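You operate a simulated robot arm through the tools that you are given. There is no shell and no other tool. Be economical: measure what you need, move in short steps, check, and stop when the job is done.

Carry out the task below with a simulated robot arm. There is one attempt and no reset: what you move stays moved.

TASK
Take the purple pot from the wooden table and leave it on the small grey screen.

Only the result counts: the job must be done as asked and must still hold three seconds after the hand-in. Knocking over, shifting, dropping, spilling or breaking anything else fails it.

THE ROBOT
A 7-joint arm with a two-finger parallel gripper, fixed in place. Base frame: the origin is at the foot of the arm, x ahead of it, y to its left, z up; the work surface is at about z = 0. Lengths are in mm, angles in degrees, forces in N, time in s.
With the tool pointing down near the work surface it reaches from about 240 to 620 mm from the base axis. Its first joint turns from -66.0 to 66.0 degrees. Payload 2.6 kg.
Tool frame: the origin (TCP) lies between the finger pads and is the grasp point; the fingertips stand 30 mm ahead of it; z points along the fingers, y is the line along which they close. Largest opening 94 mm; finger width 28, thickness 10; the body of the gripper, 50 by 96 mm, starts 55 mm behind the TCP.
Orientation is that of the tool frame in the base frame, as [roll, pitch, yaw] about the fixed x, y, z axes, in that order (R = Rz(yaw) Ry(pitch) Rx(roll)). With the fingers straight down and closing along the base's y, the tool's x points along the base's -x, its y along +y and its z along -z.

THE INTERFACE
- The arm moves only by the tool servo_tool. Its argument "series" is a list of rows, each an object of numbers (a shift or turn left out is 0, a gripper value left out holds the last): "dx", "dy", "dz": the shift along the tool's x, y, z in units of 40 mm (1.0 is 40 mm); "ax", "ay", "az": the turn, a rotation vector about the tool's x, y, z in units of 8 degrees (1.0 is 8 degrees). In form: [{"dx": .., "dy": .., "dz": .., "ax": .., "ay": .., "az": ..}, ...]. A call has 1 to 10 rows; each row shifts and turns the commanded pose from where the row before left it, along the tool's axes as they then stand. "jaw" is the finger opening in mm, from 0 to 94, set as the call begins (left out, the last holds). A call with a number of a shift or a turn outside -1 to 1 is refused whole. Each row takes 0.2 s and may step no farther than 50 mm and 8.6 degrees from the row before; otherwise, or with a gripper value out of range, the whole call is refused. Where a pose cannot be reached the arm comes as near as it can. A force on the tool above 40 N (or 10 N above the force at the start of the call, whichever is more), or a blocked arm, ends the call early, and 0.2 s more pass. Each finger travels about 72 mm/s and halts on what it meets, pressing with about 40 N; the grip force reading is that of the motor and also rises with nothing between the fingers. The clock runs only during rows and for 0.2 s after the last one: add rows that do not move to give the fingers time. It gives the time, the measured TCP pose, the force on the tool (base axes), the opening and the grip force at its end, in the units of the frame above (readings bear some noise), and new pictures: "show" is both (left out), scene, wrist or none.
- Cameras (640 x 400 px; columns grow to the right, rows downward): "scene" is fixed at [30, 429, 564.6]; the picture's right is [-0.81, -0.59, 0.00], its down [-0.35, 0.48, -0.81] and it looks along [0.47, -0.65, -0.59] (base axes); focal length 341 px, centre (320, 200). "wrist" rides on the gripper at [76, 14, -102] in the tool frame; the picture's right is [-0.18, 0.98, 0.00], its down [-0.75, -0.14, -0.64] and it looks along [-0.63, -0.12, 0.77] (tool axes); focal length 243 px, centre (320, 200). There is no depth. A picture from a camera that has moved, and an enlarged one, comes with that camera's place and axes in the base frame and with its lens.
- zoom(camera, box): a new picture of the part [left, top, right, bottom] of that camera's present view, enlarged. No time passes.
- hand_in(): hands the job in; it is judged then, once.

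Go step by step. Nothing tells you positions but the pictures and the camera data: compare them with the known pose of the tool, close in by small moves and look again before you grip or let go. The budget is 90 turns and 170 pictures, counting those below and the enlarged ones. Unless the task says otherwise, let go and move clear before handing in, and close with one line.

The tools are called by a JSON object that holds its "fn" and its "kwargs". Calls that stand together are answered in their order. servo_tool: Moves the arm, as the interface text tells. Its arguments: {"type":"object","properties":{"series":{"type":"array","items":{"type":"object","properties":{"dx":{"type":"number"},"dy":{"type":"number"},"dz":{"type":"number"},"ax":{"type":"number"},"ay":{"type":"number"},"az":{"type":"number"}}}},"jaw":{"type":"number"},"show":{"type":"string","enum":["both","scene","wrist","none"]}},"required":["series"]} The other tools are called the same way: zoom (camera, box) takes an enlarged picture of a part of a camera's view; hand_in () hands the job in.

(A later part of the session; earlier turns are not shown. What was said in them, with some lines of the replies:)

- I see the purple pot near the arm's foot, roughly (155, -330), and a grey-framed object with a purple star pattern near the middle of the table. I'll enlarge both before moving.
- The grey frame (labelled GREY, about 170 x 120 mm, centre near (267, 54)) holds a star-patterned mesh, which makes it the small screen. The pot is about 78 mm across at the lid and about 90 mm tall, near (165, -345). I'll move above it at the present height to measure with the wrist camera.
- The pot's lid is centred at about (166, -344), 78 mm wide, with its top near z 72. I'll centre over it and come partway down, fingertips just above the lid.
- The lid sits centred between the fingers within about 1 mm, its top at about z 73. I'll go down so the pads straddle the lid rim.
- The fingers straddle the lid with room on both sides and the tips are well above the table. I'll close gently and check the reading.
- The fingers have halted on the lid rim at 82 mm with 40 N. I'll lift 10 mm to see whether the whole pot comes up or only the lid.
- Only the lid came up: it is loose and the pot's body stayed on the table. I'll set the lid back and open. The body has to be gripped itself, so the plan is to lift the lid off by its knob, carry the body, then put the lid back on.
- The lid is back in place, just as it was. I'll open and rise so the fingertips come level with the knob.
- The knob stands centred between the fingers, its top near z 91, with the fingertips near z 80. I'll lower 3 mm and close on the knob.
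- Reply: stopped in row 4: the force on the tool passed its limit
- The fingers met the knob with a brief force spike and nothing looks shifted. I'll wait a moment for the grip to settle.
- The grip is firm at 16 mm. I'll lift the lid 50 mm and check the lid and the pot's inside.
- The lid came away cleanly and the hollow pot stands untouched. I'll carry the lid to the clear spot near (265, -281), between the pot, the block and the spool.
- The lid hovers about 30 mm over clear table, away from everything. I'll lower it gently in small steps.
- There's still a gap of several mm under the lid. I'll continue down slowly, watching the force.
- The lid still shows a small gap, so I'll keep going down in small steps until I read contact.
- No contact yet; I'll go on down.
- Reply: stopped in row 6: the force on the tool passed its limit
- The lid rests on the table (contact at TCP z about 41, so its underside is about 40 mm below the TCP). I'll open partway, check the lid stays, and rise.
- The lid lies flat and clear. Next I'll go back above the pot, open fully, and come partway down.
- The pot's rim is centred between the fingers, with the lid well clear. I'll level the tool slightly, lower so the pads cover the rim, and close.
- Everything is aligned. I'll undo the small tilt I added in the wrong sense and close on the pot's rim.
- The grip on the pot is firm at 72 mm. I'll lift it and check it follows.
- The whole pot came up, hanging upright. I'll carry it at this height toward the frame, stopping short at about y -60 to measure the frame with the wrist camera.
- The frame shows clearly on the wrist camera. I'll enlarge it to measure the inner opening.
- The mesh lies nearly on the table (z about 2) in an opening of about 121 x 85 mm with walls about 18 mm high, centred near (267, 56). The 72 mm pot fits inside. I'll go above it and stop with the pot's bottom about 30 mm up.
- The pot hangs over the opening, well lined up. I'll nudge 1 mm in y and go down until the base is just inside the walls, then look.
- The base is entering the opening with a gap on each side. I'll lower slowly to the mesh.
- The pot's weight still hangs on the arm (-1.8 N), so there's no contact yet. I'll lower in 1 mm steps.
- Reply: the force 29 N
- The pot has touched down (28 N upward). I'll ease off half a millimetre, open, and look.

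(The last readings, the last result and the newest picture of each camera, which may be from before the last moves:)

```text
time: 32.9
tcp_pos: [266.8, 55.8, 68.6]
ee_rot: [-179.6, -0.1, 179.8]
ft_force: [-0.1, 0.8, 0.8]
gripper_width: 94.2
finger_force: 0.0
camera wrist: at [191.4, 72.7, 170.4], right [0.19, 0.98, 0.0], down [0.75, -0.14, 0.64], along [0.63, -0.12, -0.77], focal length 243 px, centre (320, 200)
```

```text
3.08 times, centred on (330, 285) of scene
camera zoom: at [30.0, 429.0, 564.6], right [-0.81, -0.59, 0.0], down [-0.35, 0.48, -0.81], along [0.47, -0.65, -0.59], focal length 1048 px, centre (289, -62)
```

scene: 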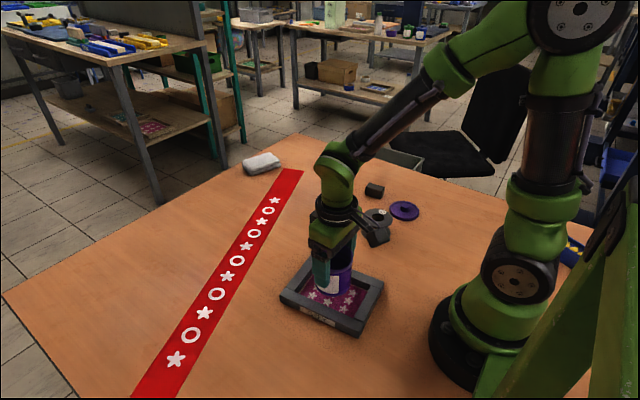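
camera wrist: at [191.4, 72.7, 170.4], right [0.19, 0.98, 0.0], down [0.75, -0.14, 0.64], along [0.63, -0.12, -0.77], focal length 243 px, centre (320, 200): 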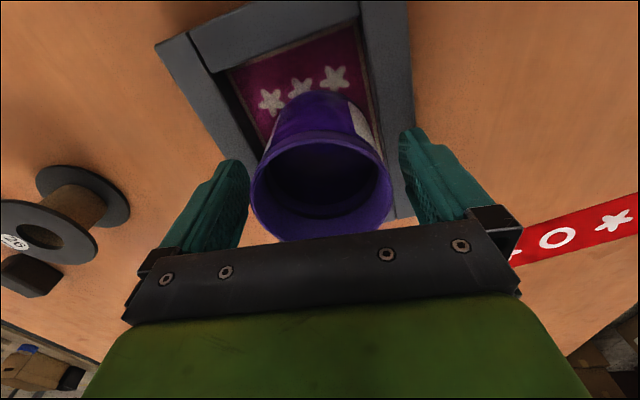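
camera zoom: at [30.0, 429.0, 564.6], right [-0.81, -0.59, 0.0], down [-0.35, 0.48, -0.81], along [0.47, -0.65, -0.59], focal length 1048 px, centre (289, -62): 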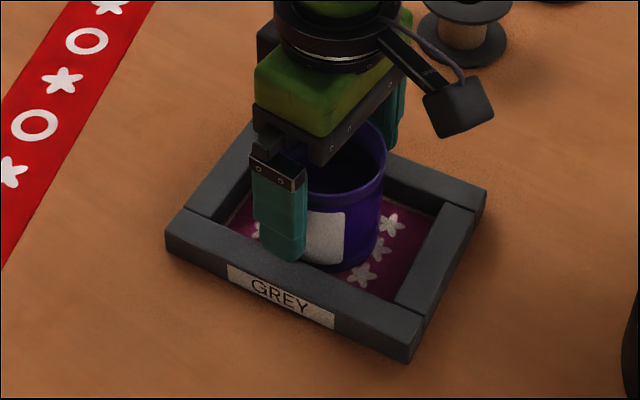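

The pot stands inside the frame on the mesh. I'll rise straight up and go back for the lid.

{"fn": "servo_tool", "kwargs": {"series": [{"dz": -0.3}, {"dz": -0.7}, {"dz": -0.9}, {"dz": -0.9}, {}], "show": "scene"}}

{"fn": "servo_tool", "kwargs": {"series": [{"dy": -0.9}, {"dy": -1}, {"dy": -1}, {"dy": -1}, {"dy": -1}, {"dy": -1}, {"dy": -1}, {"dy": -0.9}, {"dy": -0.66}, {}], "jaw": 40}}

{"fn": "zoom", "kwargs": {"camera": "scene", "box": [260, 210, 400, 350]}}

```text
time: 34.1
tcp_pos: [267.9, 57.2, 181.2]
ee_rot: [-179.7, -0.1, 179.9]
ft_force: [-0.3, 0.6, -0.1]
gripper_width: 94.1
finger_force: 0.0
```

scene: 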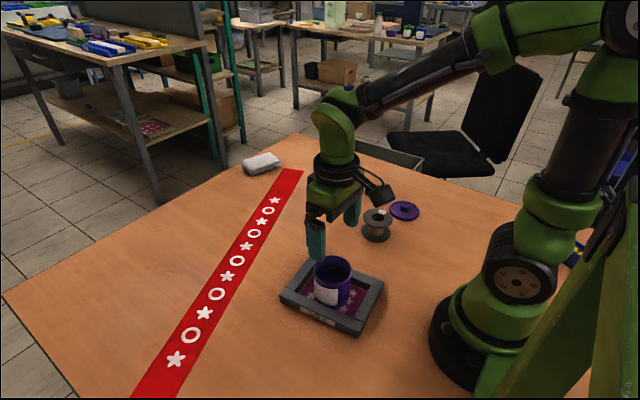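

```text
time: 36.3
tcp_pos: [267.6, -281.8, 182.7]
ee_rot: [-179.7, -0.1, 179.8]
ft_force: [-0.2, 0.0, -0.9]
gripper_width: 39.9
finger_force: 0.2
camera wrist: at [191.0, -265.3, 284.8], right [0.19, 0.98, 0.0], down [0.75, -0.14, 0.64], along [0.63, -0.12, -0.77], focal length 243 px, centre (320, 200)
```

scene: 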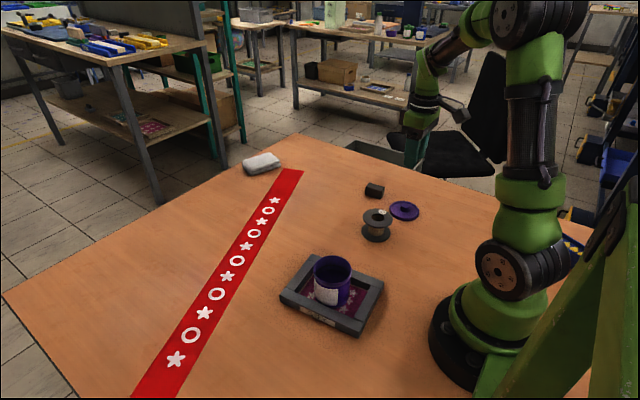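
wrist: 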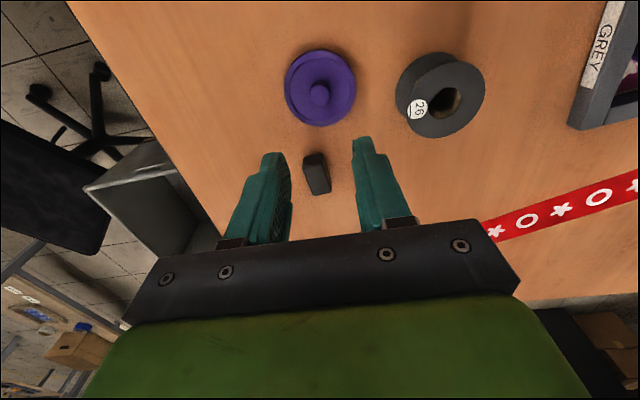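

```text
2.86 times, centred on (330, 280) of scene
camera zoom: at [30.0, 429.0, 564.6], right [-0.81, -0.59, 0.0], down [-0.35, 0.48, -0.81], along [0.47, -0.65, -0.59], focal length 974 px, centre (291, -29)
```

zoom: 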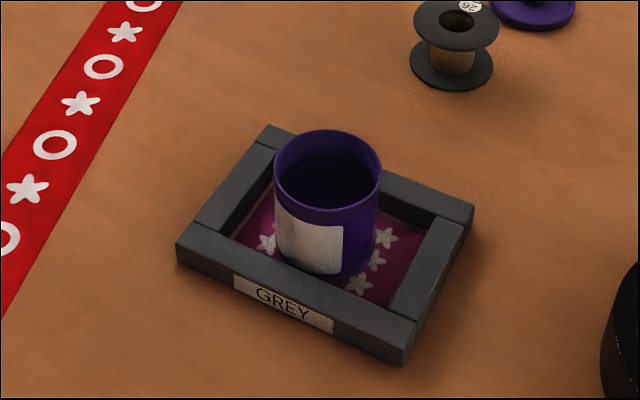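

The pot stands upright and centred in the frame. I'm above the lid; I'll correct 2 mm in x and come down to just above the knob.

{"fn": "servo_tool", "kwargs": {"series": [{"dx": 0.055, "dy": -0.02, "dz": 0.6}, {"dz": 0.7}, {"dz": 0.7}, {"dz": 0.7}, {"dz": 0.2}, {}]}}

{"fn": "zoom", "kwargs": {"camera": "scene", "box": [370, 170, 440, 220]}}

```text
time: 37.7
tcp_pos: [263.8, -281.5, 66.1]
ee_rot: [-179.8, -0.1, 179.8]
ft_force: [0.9, -1.2, 0.0]
gripper_width: 40.0
finger_force: 0.1
camera wrist: at [188.7, -266.2, 167.8], right [0.19, 0.98, 0.0], down [0.75, -0.14, 0.64], along [0.63, -0.12, -0.77], focal length 243 px, centre (320, 200)
```

scene: 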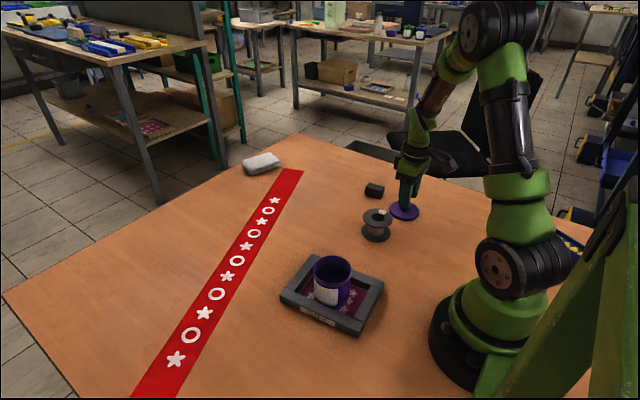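
wrist: 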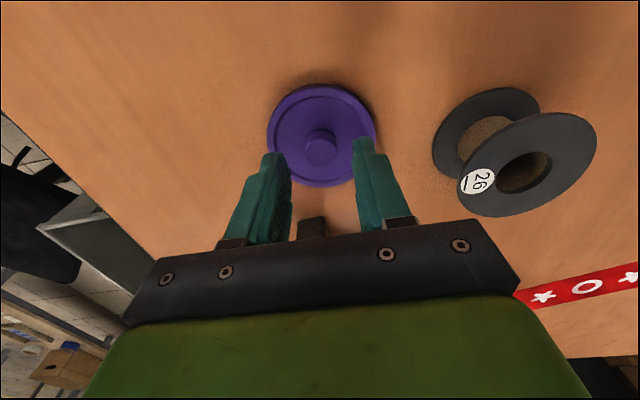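

```text
8.00 times, centred on (405, 195) of scene
camera zoom: at [30.0, 429.0, 564.6], right [-0.81, -0.59, 0.0], down [-0.35, 0.48, -0.81], along [0.47, -0.65, -0.59], focal length 2726 px, centre (-360, 240)
```

zoom: 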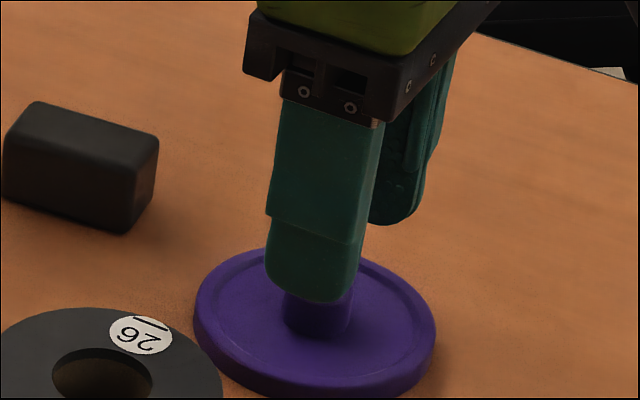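

The knob is between the fingers. I'll lower to the earlier grip height and close on it.

{"fn": "servo_tool", "kwargs": {"series": [{"dz": 0.3}, {"dz": 0.27}, {}], "show": "none"}}

{"fn": "servo_tool", "kwargs": {"series": [{}, {}, {}], "jaw": 13, "show": "none"}}

{"fn": "servo_tool", "kwargs": {"series": [{"dz": -0.2}, {"dz": -0.3}, {}]}}

{"fn": "zoom", "kwargs": {"camera": "scene", "box": [370, 170, 440, 220]}}

```text
time: 38.5
tcp_pos: [264.3, -281.4, 43.6]
ee_rot: [-179.7, -0.2, 179.8]
ft_force: [1.0, -0.4, 0.8]
gripper_width: 39.6
finger_force: 0.0
```

```text
time: 39.3
tcp_pos: [264.7, -282.9, 44.3]
ee_rot: [-179.8, -0.1, 179.8]
ft_force: [0.3, -0.2, -0.8]
gripper_width: 16.0
finger_force: 40.5
```

```text
time: 40.1
tcp_pos: [263.1, -281.0, 62.5]
ee_rot: [-179.8, -0.1, 179.8]
ft_force: [-0.6, 0.5, -0.5]
gripper_width: 15.3
finger_force: 39.6
camera wrist: at [188.3, -266.7, 165.3], right [0.19, 0.98, 0.0], down [0.75, -0.14, 0.64], along [0.63, -0.12, -0.77], focal length 243 px, centre (320, 200)
```

scene: 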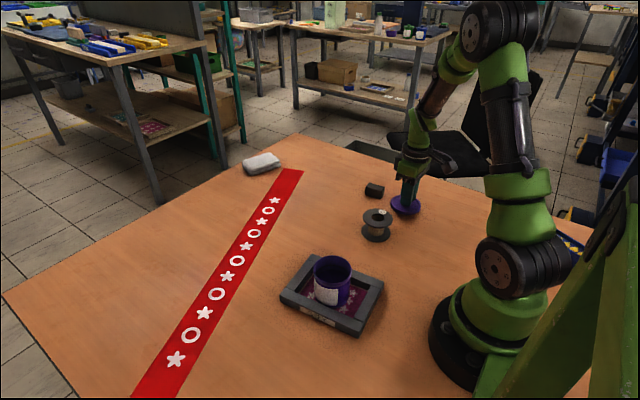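
wrist: 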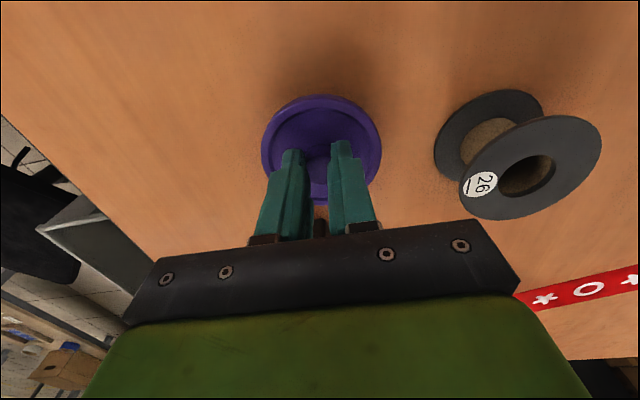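

```text
8.00 times, centred on (405, 195) of scene
camera zoom: at [30.0, 429.0, 564.6], right [-0.81, -0.59, 0.0], down [-0.35, 0.48, -0.81], along [0.47, -0.65, -0.59], focal length 2726 px, centre (-360, 240)
```

zoom: 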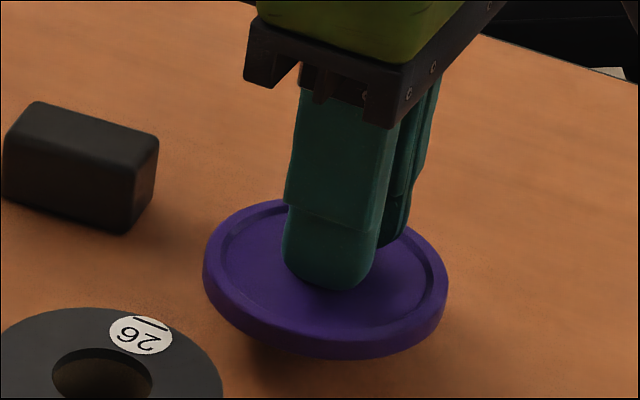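

The lid is held level. I'll raise it and carry it to a point above the pot.

{"fn": "servo_tool", "kwargs": {"series": [{"dz": -0.7}, {"dz": -0.8}, {"dz": -0.8}, {"dz": -0.6}, {}], "show": "none"}}

{"fn": "servo_tool", "kwargs": {"series": [{"dy": 0.9, "dx": -0.06}, {"dy": 1}, {"dy": 1}, {"dy": 1}, {"dy": 1}, {"dy": 1}, {"dy": 1}, {"dy": 0.9}, {"dy": 0.67}, {}]}}

{"fn": "zoom", "kwargs": {"camera": "scene", "box": [260, 200, 400, 340]}}

```text
time: 41.3
tcp_pos: [263.2, -283.0, 179.7]
ee_rot: [-179.8, -0.1, 179.8]
ft_force: [-0.3, -0.1, 0.4]
gripper_width: 19.3
finger_force: 40.3
```

```text
time: 43.5
tcp_pos: [267.9, 57.2, 176.5]
ee_rot: [-179.8, -0.1, 179.8]
ft_force: [-0.2, 1.0, 0.0]
gripper_width: 19.1
finger_force: 39.9
camera wrist: at [192.0, 73.2, 279.3], right [0.19, 0.98, 0.0], down [0.75, -0.14, 0.64], along [0.63, -0.12, -0.77], focal length 243 px, centre (320, 200)
```

scene: 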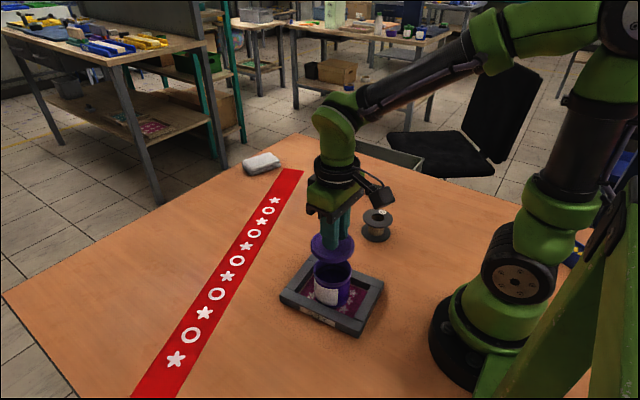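
wrist: 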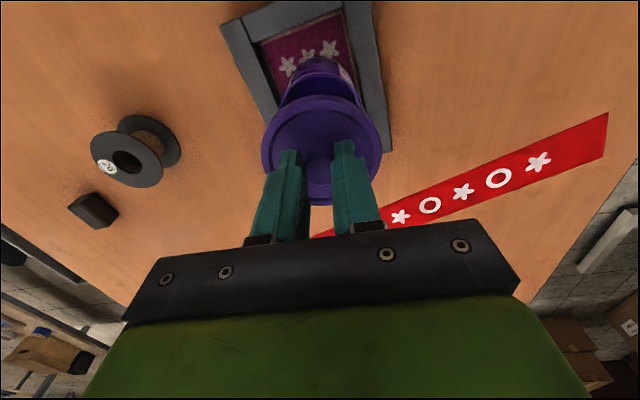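

```text
2.86 times, centred on (330, 270) of scene
camera zoom: at [30.0, 429.0, 564.6], right [-0.81, -0.59, 0.0], down [-0.35, 0.48, -0.81], along [0.47, -0.65, -0.59], focal length 974 px, centre (291, 0)
```

zoom: 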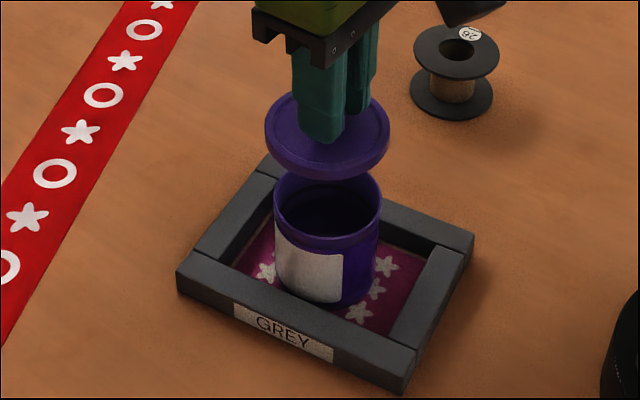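

The grip opening now reads 19 mm instead of 16, so the lid may have shifted or tilted in the fingers. I'll look closely before going on.

{"fn": "zoom", "kwargs": {"camera": "scene", "box": [300, 210, 370, 260]}}

{"fn": "zoom", "kwargs": {"camera": "wrist", "box": [220, 40, 420, 240]}}

```text
8.00 times, centred on (335, 235) of scene
camera zoom: at [30.0, 429.0, 564.6], right [-0.81, -0.59, 0.0], down [-0.35, 0.48, -0.81], along [0.47, -0.65, -0.59], focal length 2726 px, centre (200, -80)
```

zoom: 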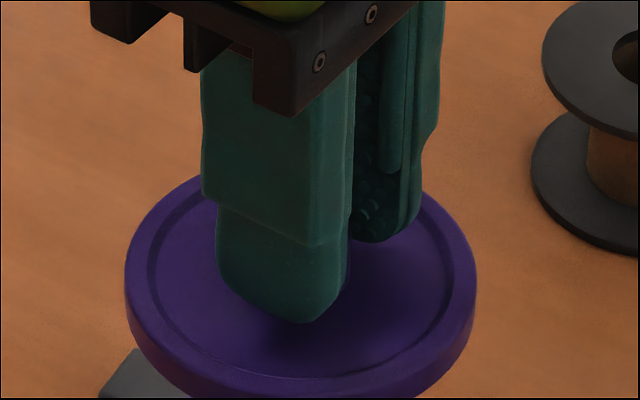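

```text
2.00 times, centred on (320, 140) of wrist
camera zoom: at [192.0, 73.2, 279.3], right [0.19, 0.98, 0.0], down [0.75, -0.14, 0.64], along [0.63, -0.12, -0.77], focal length 485 px, centre (320, 320)
```

zoom: 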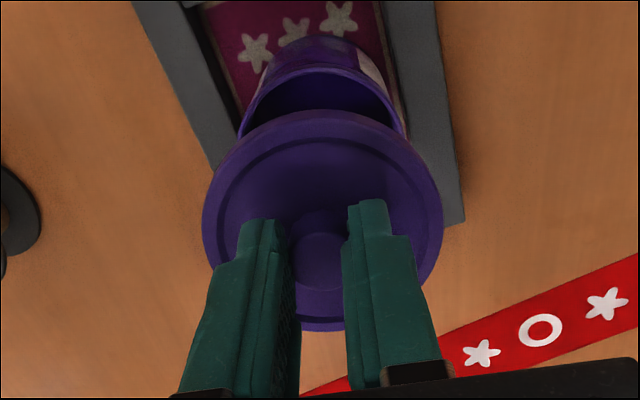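

The lid is level and sits in the view just as when it first came off, so the grip is fine. I'll correct about 1 mm in x and y and lower to just above the pot's rim.

{"fn": "servo_tool", "kwargs": {"series": [{"dx": 0.022, "dy": -0.022, "dz": 0.4}, {"dz": 0.5}, {"dz": 0.3}, {}], "show": "wrist"}}

{"fn": "zoom", "kwargs": {"camera": "scene", "box": [285, 225, 385, 305]}}

```text
time: 44.5
tcp_pos: [267.7, 56.0, 129.5]
ee_rot: [-179.7, -0.1, 179.8]
ft_force: [-0.2, 1.3, 0.2]
gripper_width: 19.0
finger_force: 40.2
camera wrist: at [190.9, 72.3, 231.3], right [0.19, 0.98, 0.0], down [0.75, -0.14, 0.64], along [0.63, -0.12, -0.77], focal length 243 px, centre (320, 200)
```

wrist: 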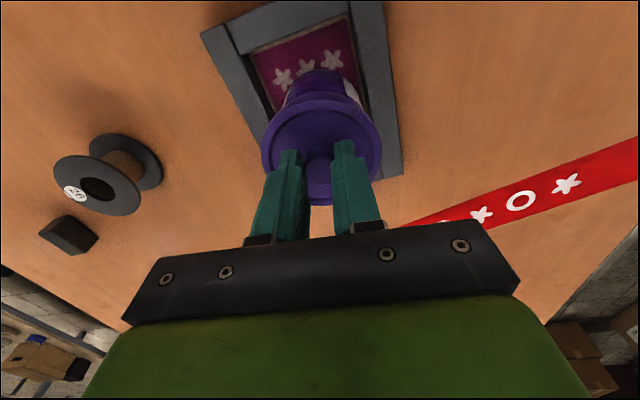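

```text
5.00 times, centred on (335, 265) of scene
camera zoom: at [30.0, 429.0, 564.6], right [-0.81, -0.59, 0.0], down [-0.35, 0.48, -0.81], along [0.47, -0.65, -0.59], focal length 1704 px, centre (245, -125)
```

zoom: 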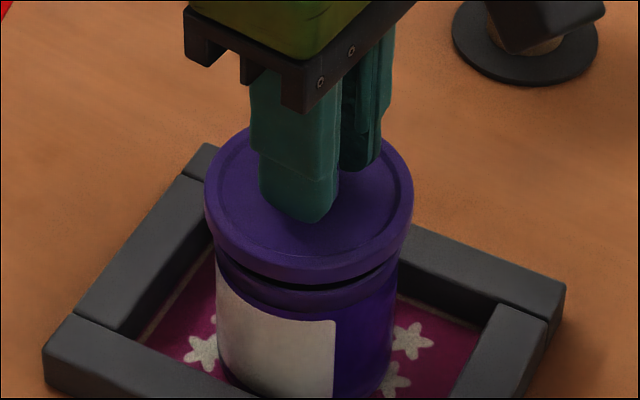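

The lid hovers about a centimetre above the rim, well centred. I'll lower gently until it touches.

{"fn": "servo_tool", "kwargs": {"series": [{"dz": 0.1}, {"dz": 0.1}, {"dz": 0.05}, {}, {"dz": 0.04}, {}], "show": "none"}}

{"fn": "zoom", "kwargs": {"camera": "scene", "box": [285, 225, 385, 305]}}

```text
time: 45.9
tcp_pos: [266.5, 55.6, 117.2]
ee_rot: [-179.8, 0.0, 179.9]
ft_force: [-0.4, 0.6, -0.3]
gripper_width: 19.2
finger_force: 40.4
```

```text
5.00 times, centred on (335, 265) of scene
camera zoom: at [30.0, 429.0, 564.6], right [-0.81, -0.59, 0.0], down [-0.35, 0.48, -0.81], along [0.47, -0.65, -0.59], focal length 1704 px, centre (245, -125)
```

zoom: 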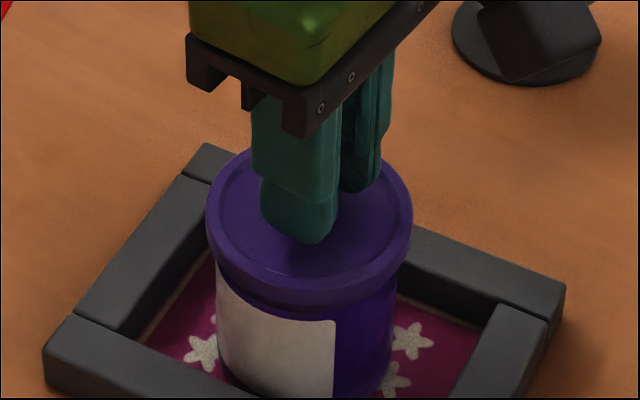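

Only a small gap remains. I'll go on in 1 mm steps.

{"fn": "servo_tool", "kwargs": {"series": [{"dz": 0.03}, {}, {"dz": 0.03}, {}], "show": "none"}}

{"fn": "zoom", "kwargs": {"camera": "scene", "box": [285, 225, 385, 305]}}

```text
time: 46.9
tcp_pos: [266.3, 56.6, 115.8]
ee_rot: [-179.7, -0.2, 179.8]
ft_force: [0.0, 0.3, 0.4]
gripper_width: 19.1
finger_force: 40.0
```

```text
5.00 times, centred on (335, 265) of scene
camera zoom: at [30.0, 429.0, 564.6], right [-0.81, -0.59, 0.0], down [-0.35, 0.48, -0.81], along [0.47, -0.65, -0.59], focal length 1704 px, centre (245, -125)
```

zoom: 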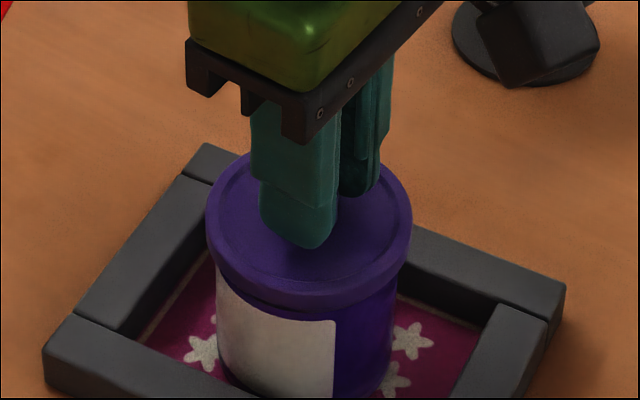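

{"fn": "servo_tool", "kwargs": {"series": [{"dz": 0.025}, {}, {"dz": 0.025}, {}], "show": "none"}}

```text
time: 47.7
tcp_pos: [267.5, 56.5, 115.4]
ee_rot: [-179.9, 0.0, 179.7]
ft_force: [-2.2, 0.9, 6.5]
gripper_width: 19.1
finger_force: 39.7
stopped in row 3: the force on the tool passed its limit (the readings are from after the stop); the commanded pose is now the measured one
```

The lid has touched the pot's rim at about the height expected. I'll check the seating before letting go.

{"fn": "zoom", "kwargs": {"camera": "scene", "box": [295, 245, 375, 309]}}

{"fn": "zoom", "kwargs": {"camera": "wrist", "box": [220, 40, 420, 240]}}

```text
6.25 times, centred on (335, 277) of scene
camera zoom: at [30.0, 429.0, 564.6], right [-0.81, -0.59, 0.0], down [-0.35, 0.48, -0.81], along [0.47, -0.65, -0.59], focal length 2130 px, centre (226, -281)
```

zoom: 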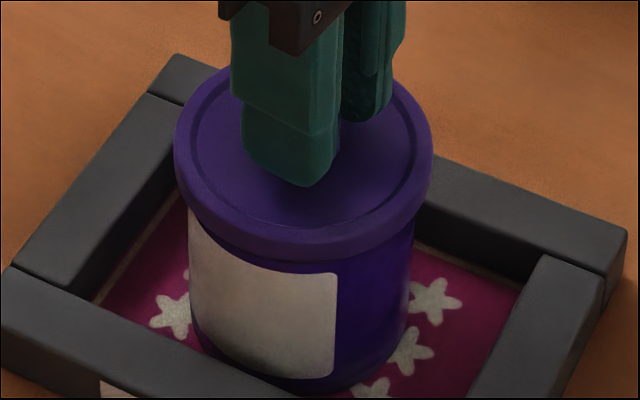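

```text
2.00 times, centred on (320, 140) of wrist
camera zoom: at [191.2, 72.5, 217.4], right [0.19, 0.98, 0.0], down [0.75, -0.14, 0.64], along [0.63, -0.12, -0.77], focal length 485 px, centre (320, 320)
```

zoom: 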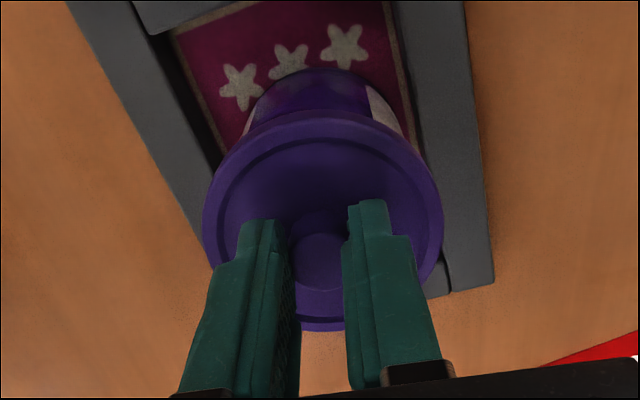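

The lid sits flush and concentric on the rim. I'll open the fingers a little and rise clear.

{"fn": "servo_tool", "kwargs": {"series": [{}, {}, {}], "jaw": 44, "show": "none"}}

{"fn": "servo_tool", "kwargs": {"series": [{"dz": -0.3}, {"dz": -0.6}, {"dz": -0.8}, {"dz": -0.8}, {}]}}

{"fn": "zoom", "kwargs": {"camera": "scene", "box": [275, 235, 395, 345]}}

```text
time: 48.5
tcp_pos: [268.5, 55.7, 115.7]
ee_rot: [-179.8, 0.0, 179.9]
ft_force: [0.0, -0.4, -0.6]
gripper_width: 44.0
finger_force: 0.2
```

```text
time: 49.7
tcp_pos: [266.9, 56.9, 216.4]
ee_rot: [-179.8, 0.0, 179.8]
ft_force: [0.3, 0.4, -0.3]
gripper_width: 44.1
finger_force: 0.0
camera wrist: at [190.9, 73.0, 317.9], right [0.19, 0.98, 0.0], down [0.75, -0.14, 0.64], along [0.63, -0.12, -0.77], focal length 243 px, centre (320, 200)
```

scene: 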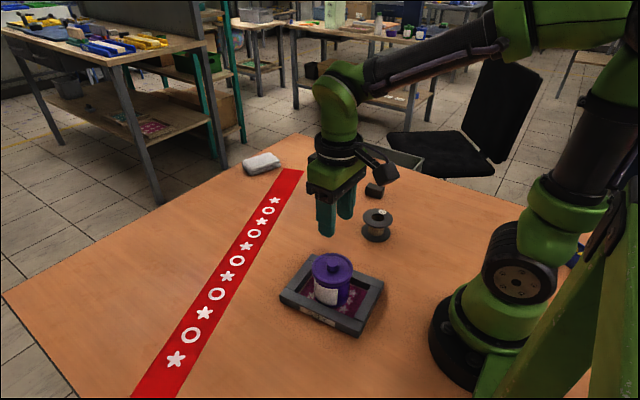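
wrist: 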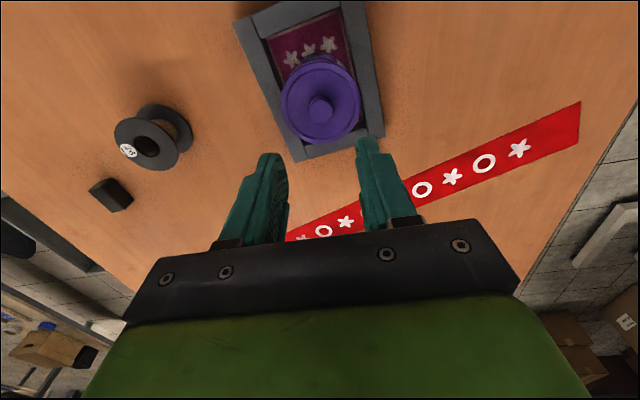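

```text
3.64 times, centred on (335, 290) of scene
camera zoom: at [30.0, 429.0, 564.6], right [-0.81, -0.59, 0.0], down [-0.35, 0.48, -0.81], along [0.47, -0.65, -0.59], focal length 1239 px, centre (266, -127)
```

zoom: 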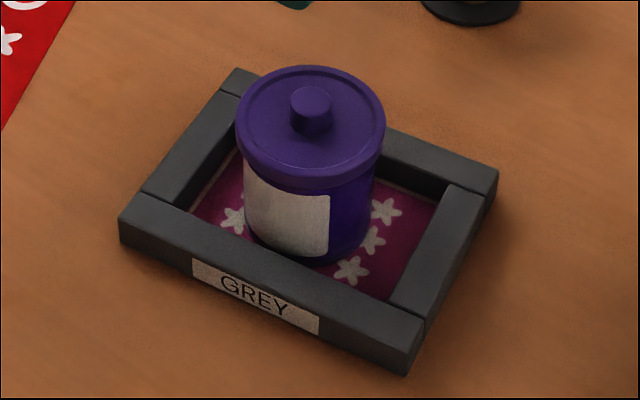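

The pot stands upright on the screen with its lid seated, the gripper is clear, and nothing else has moved, so I'm handing in.

{"fn": "hand_in", "kwargs": {}}

```text
The job is handed in.
```

The purple pot is on the small grey screen, the grey-framed star mesh labelled GREY, standing upright with its lid back on. The lid was loose, so I lifted it off by its knob, moved the pot, then put it back.
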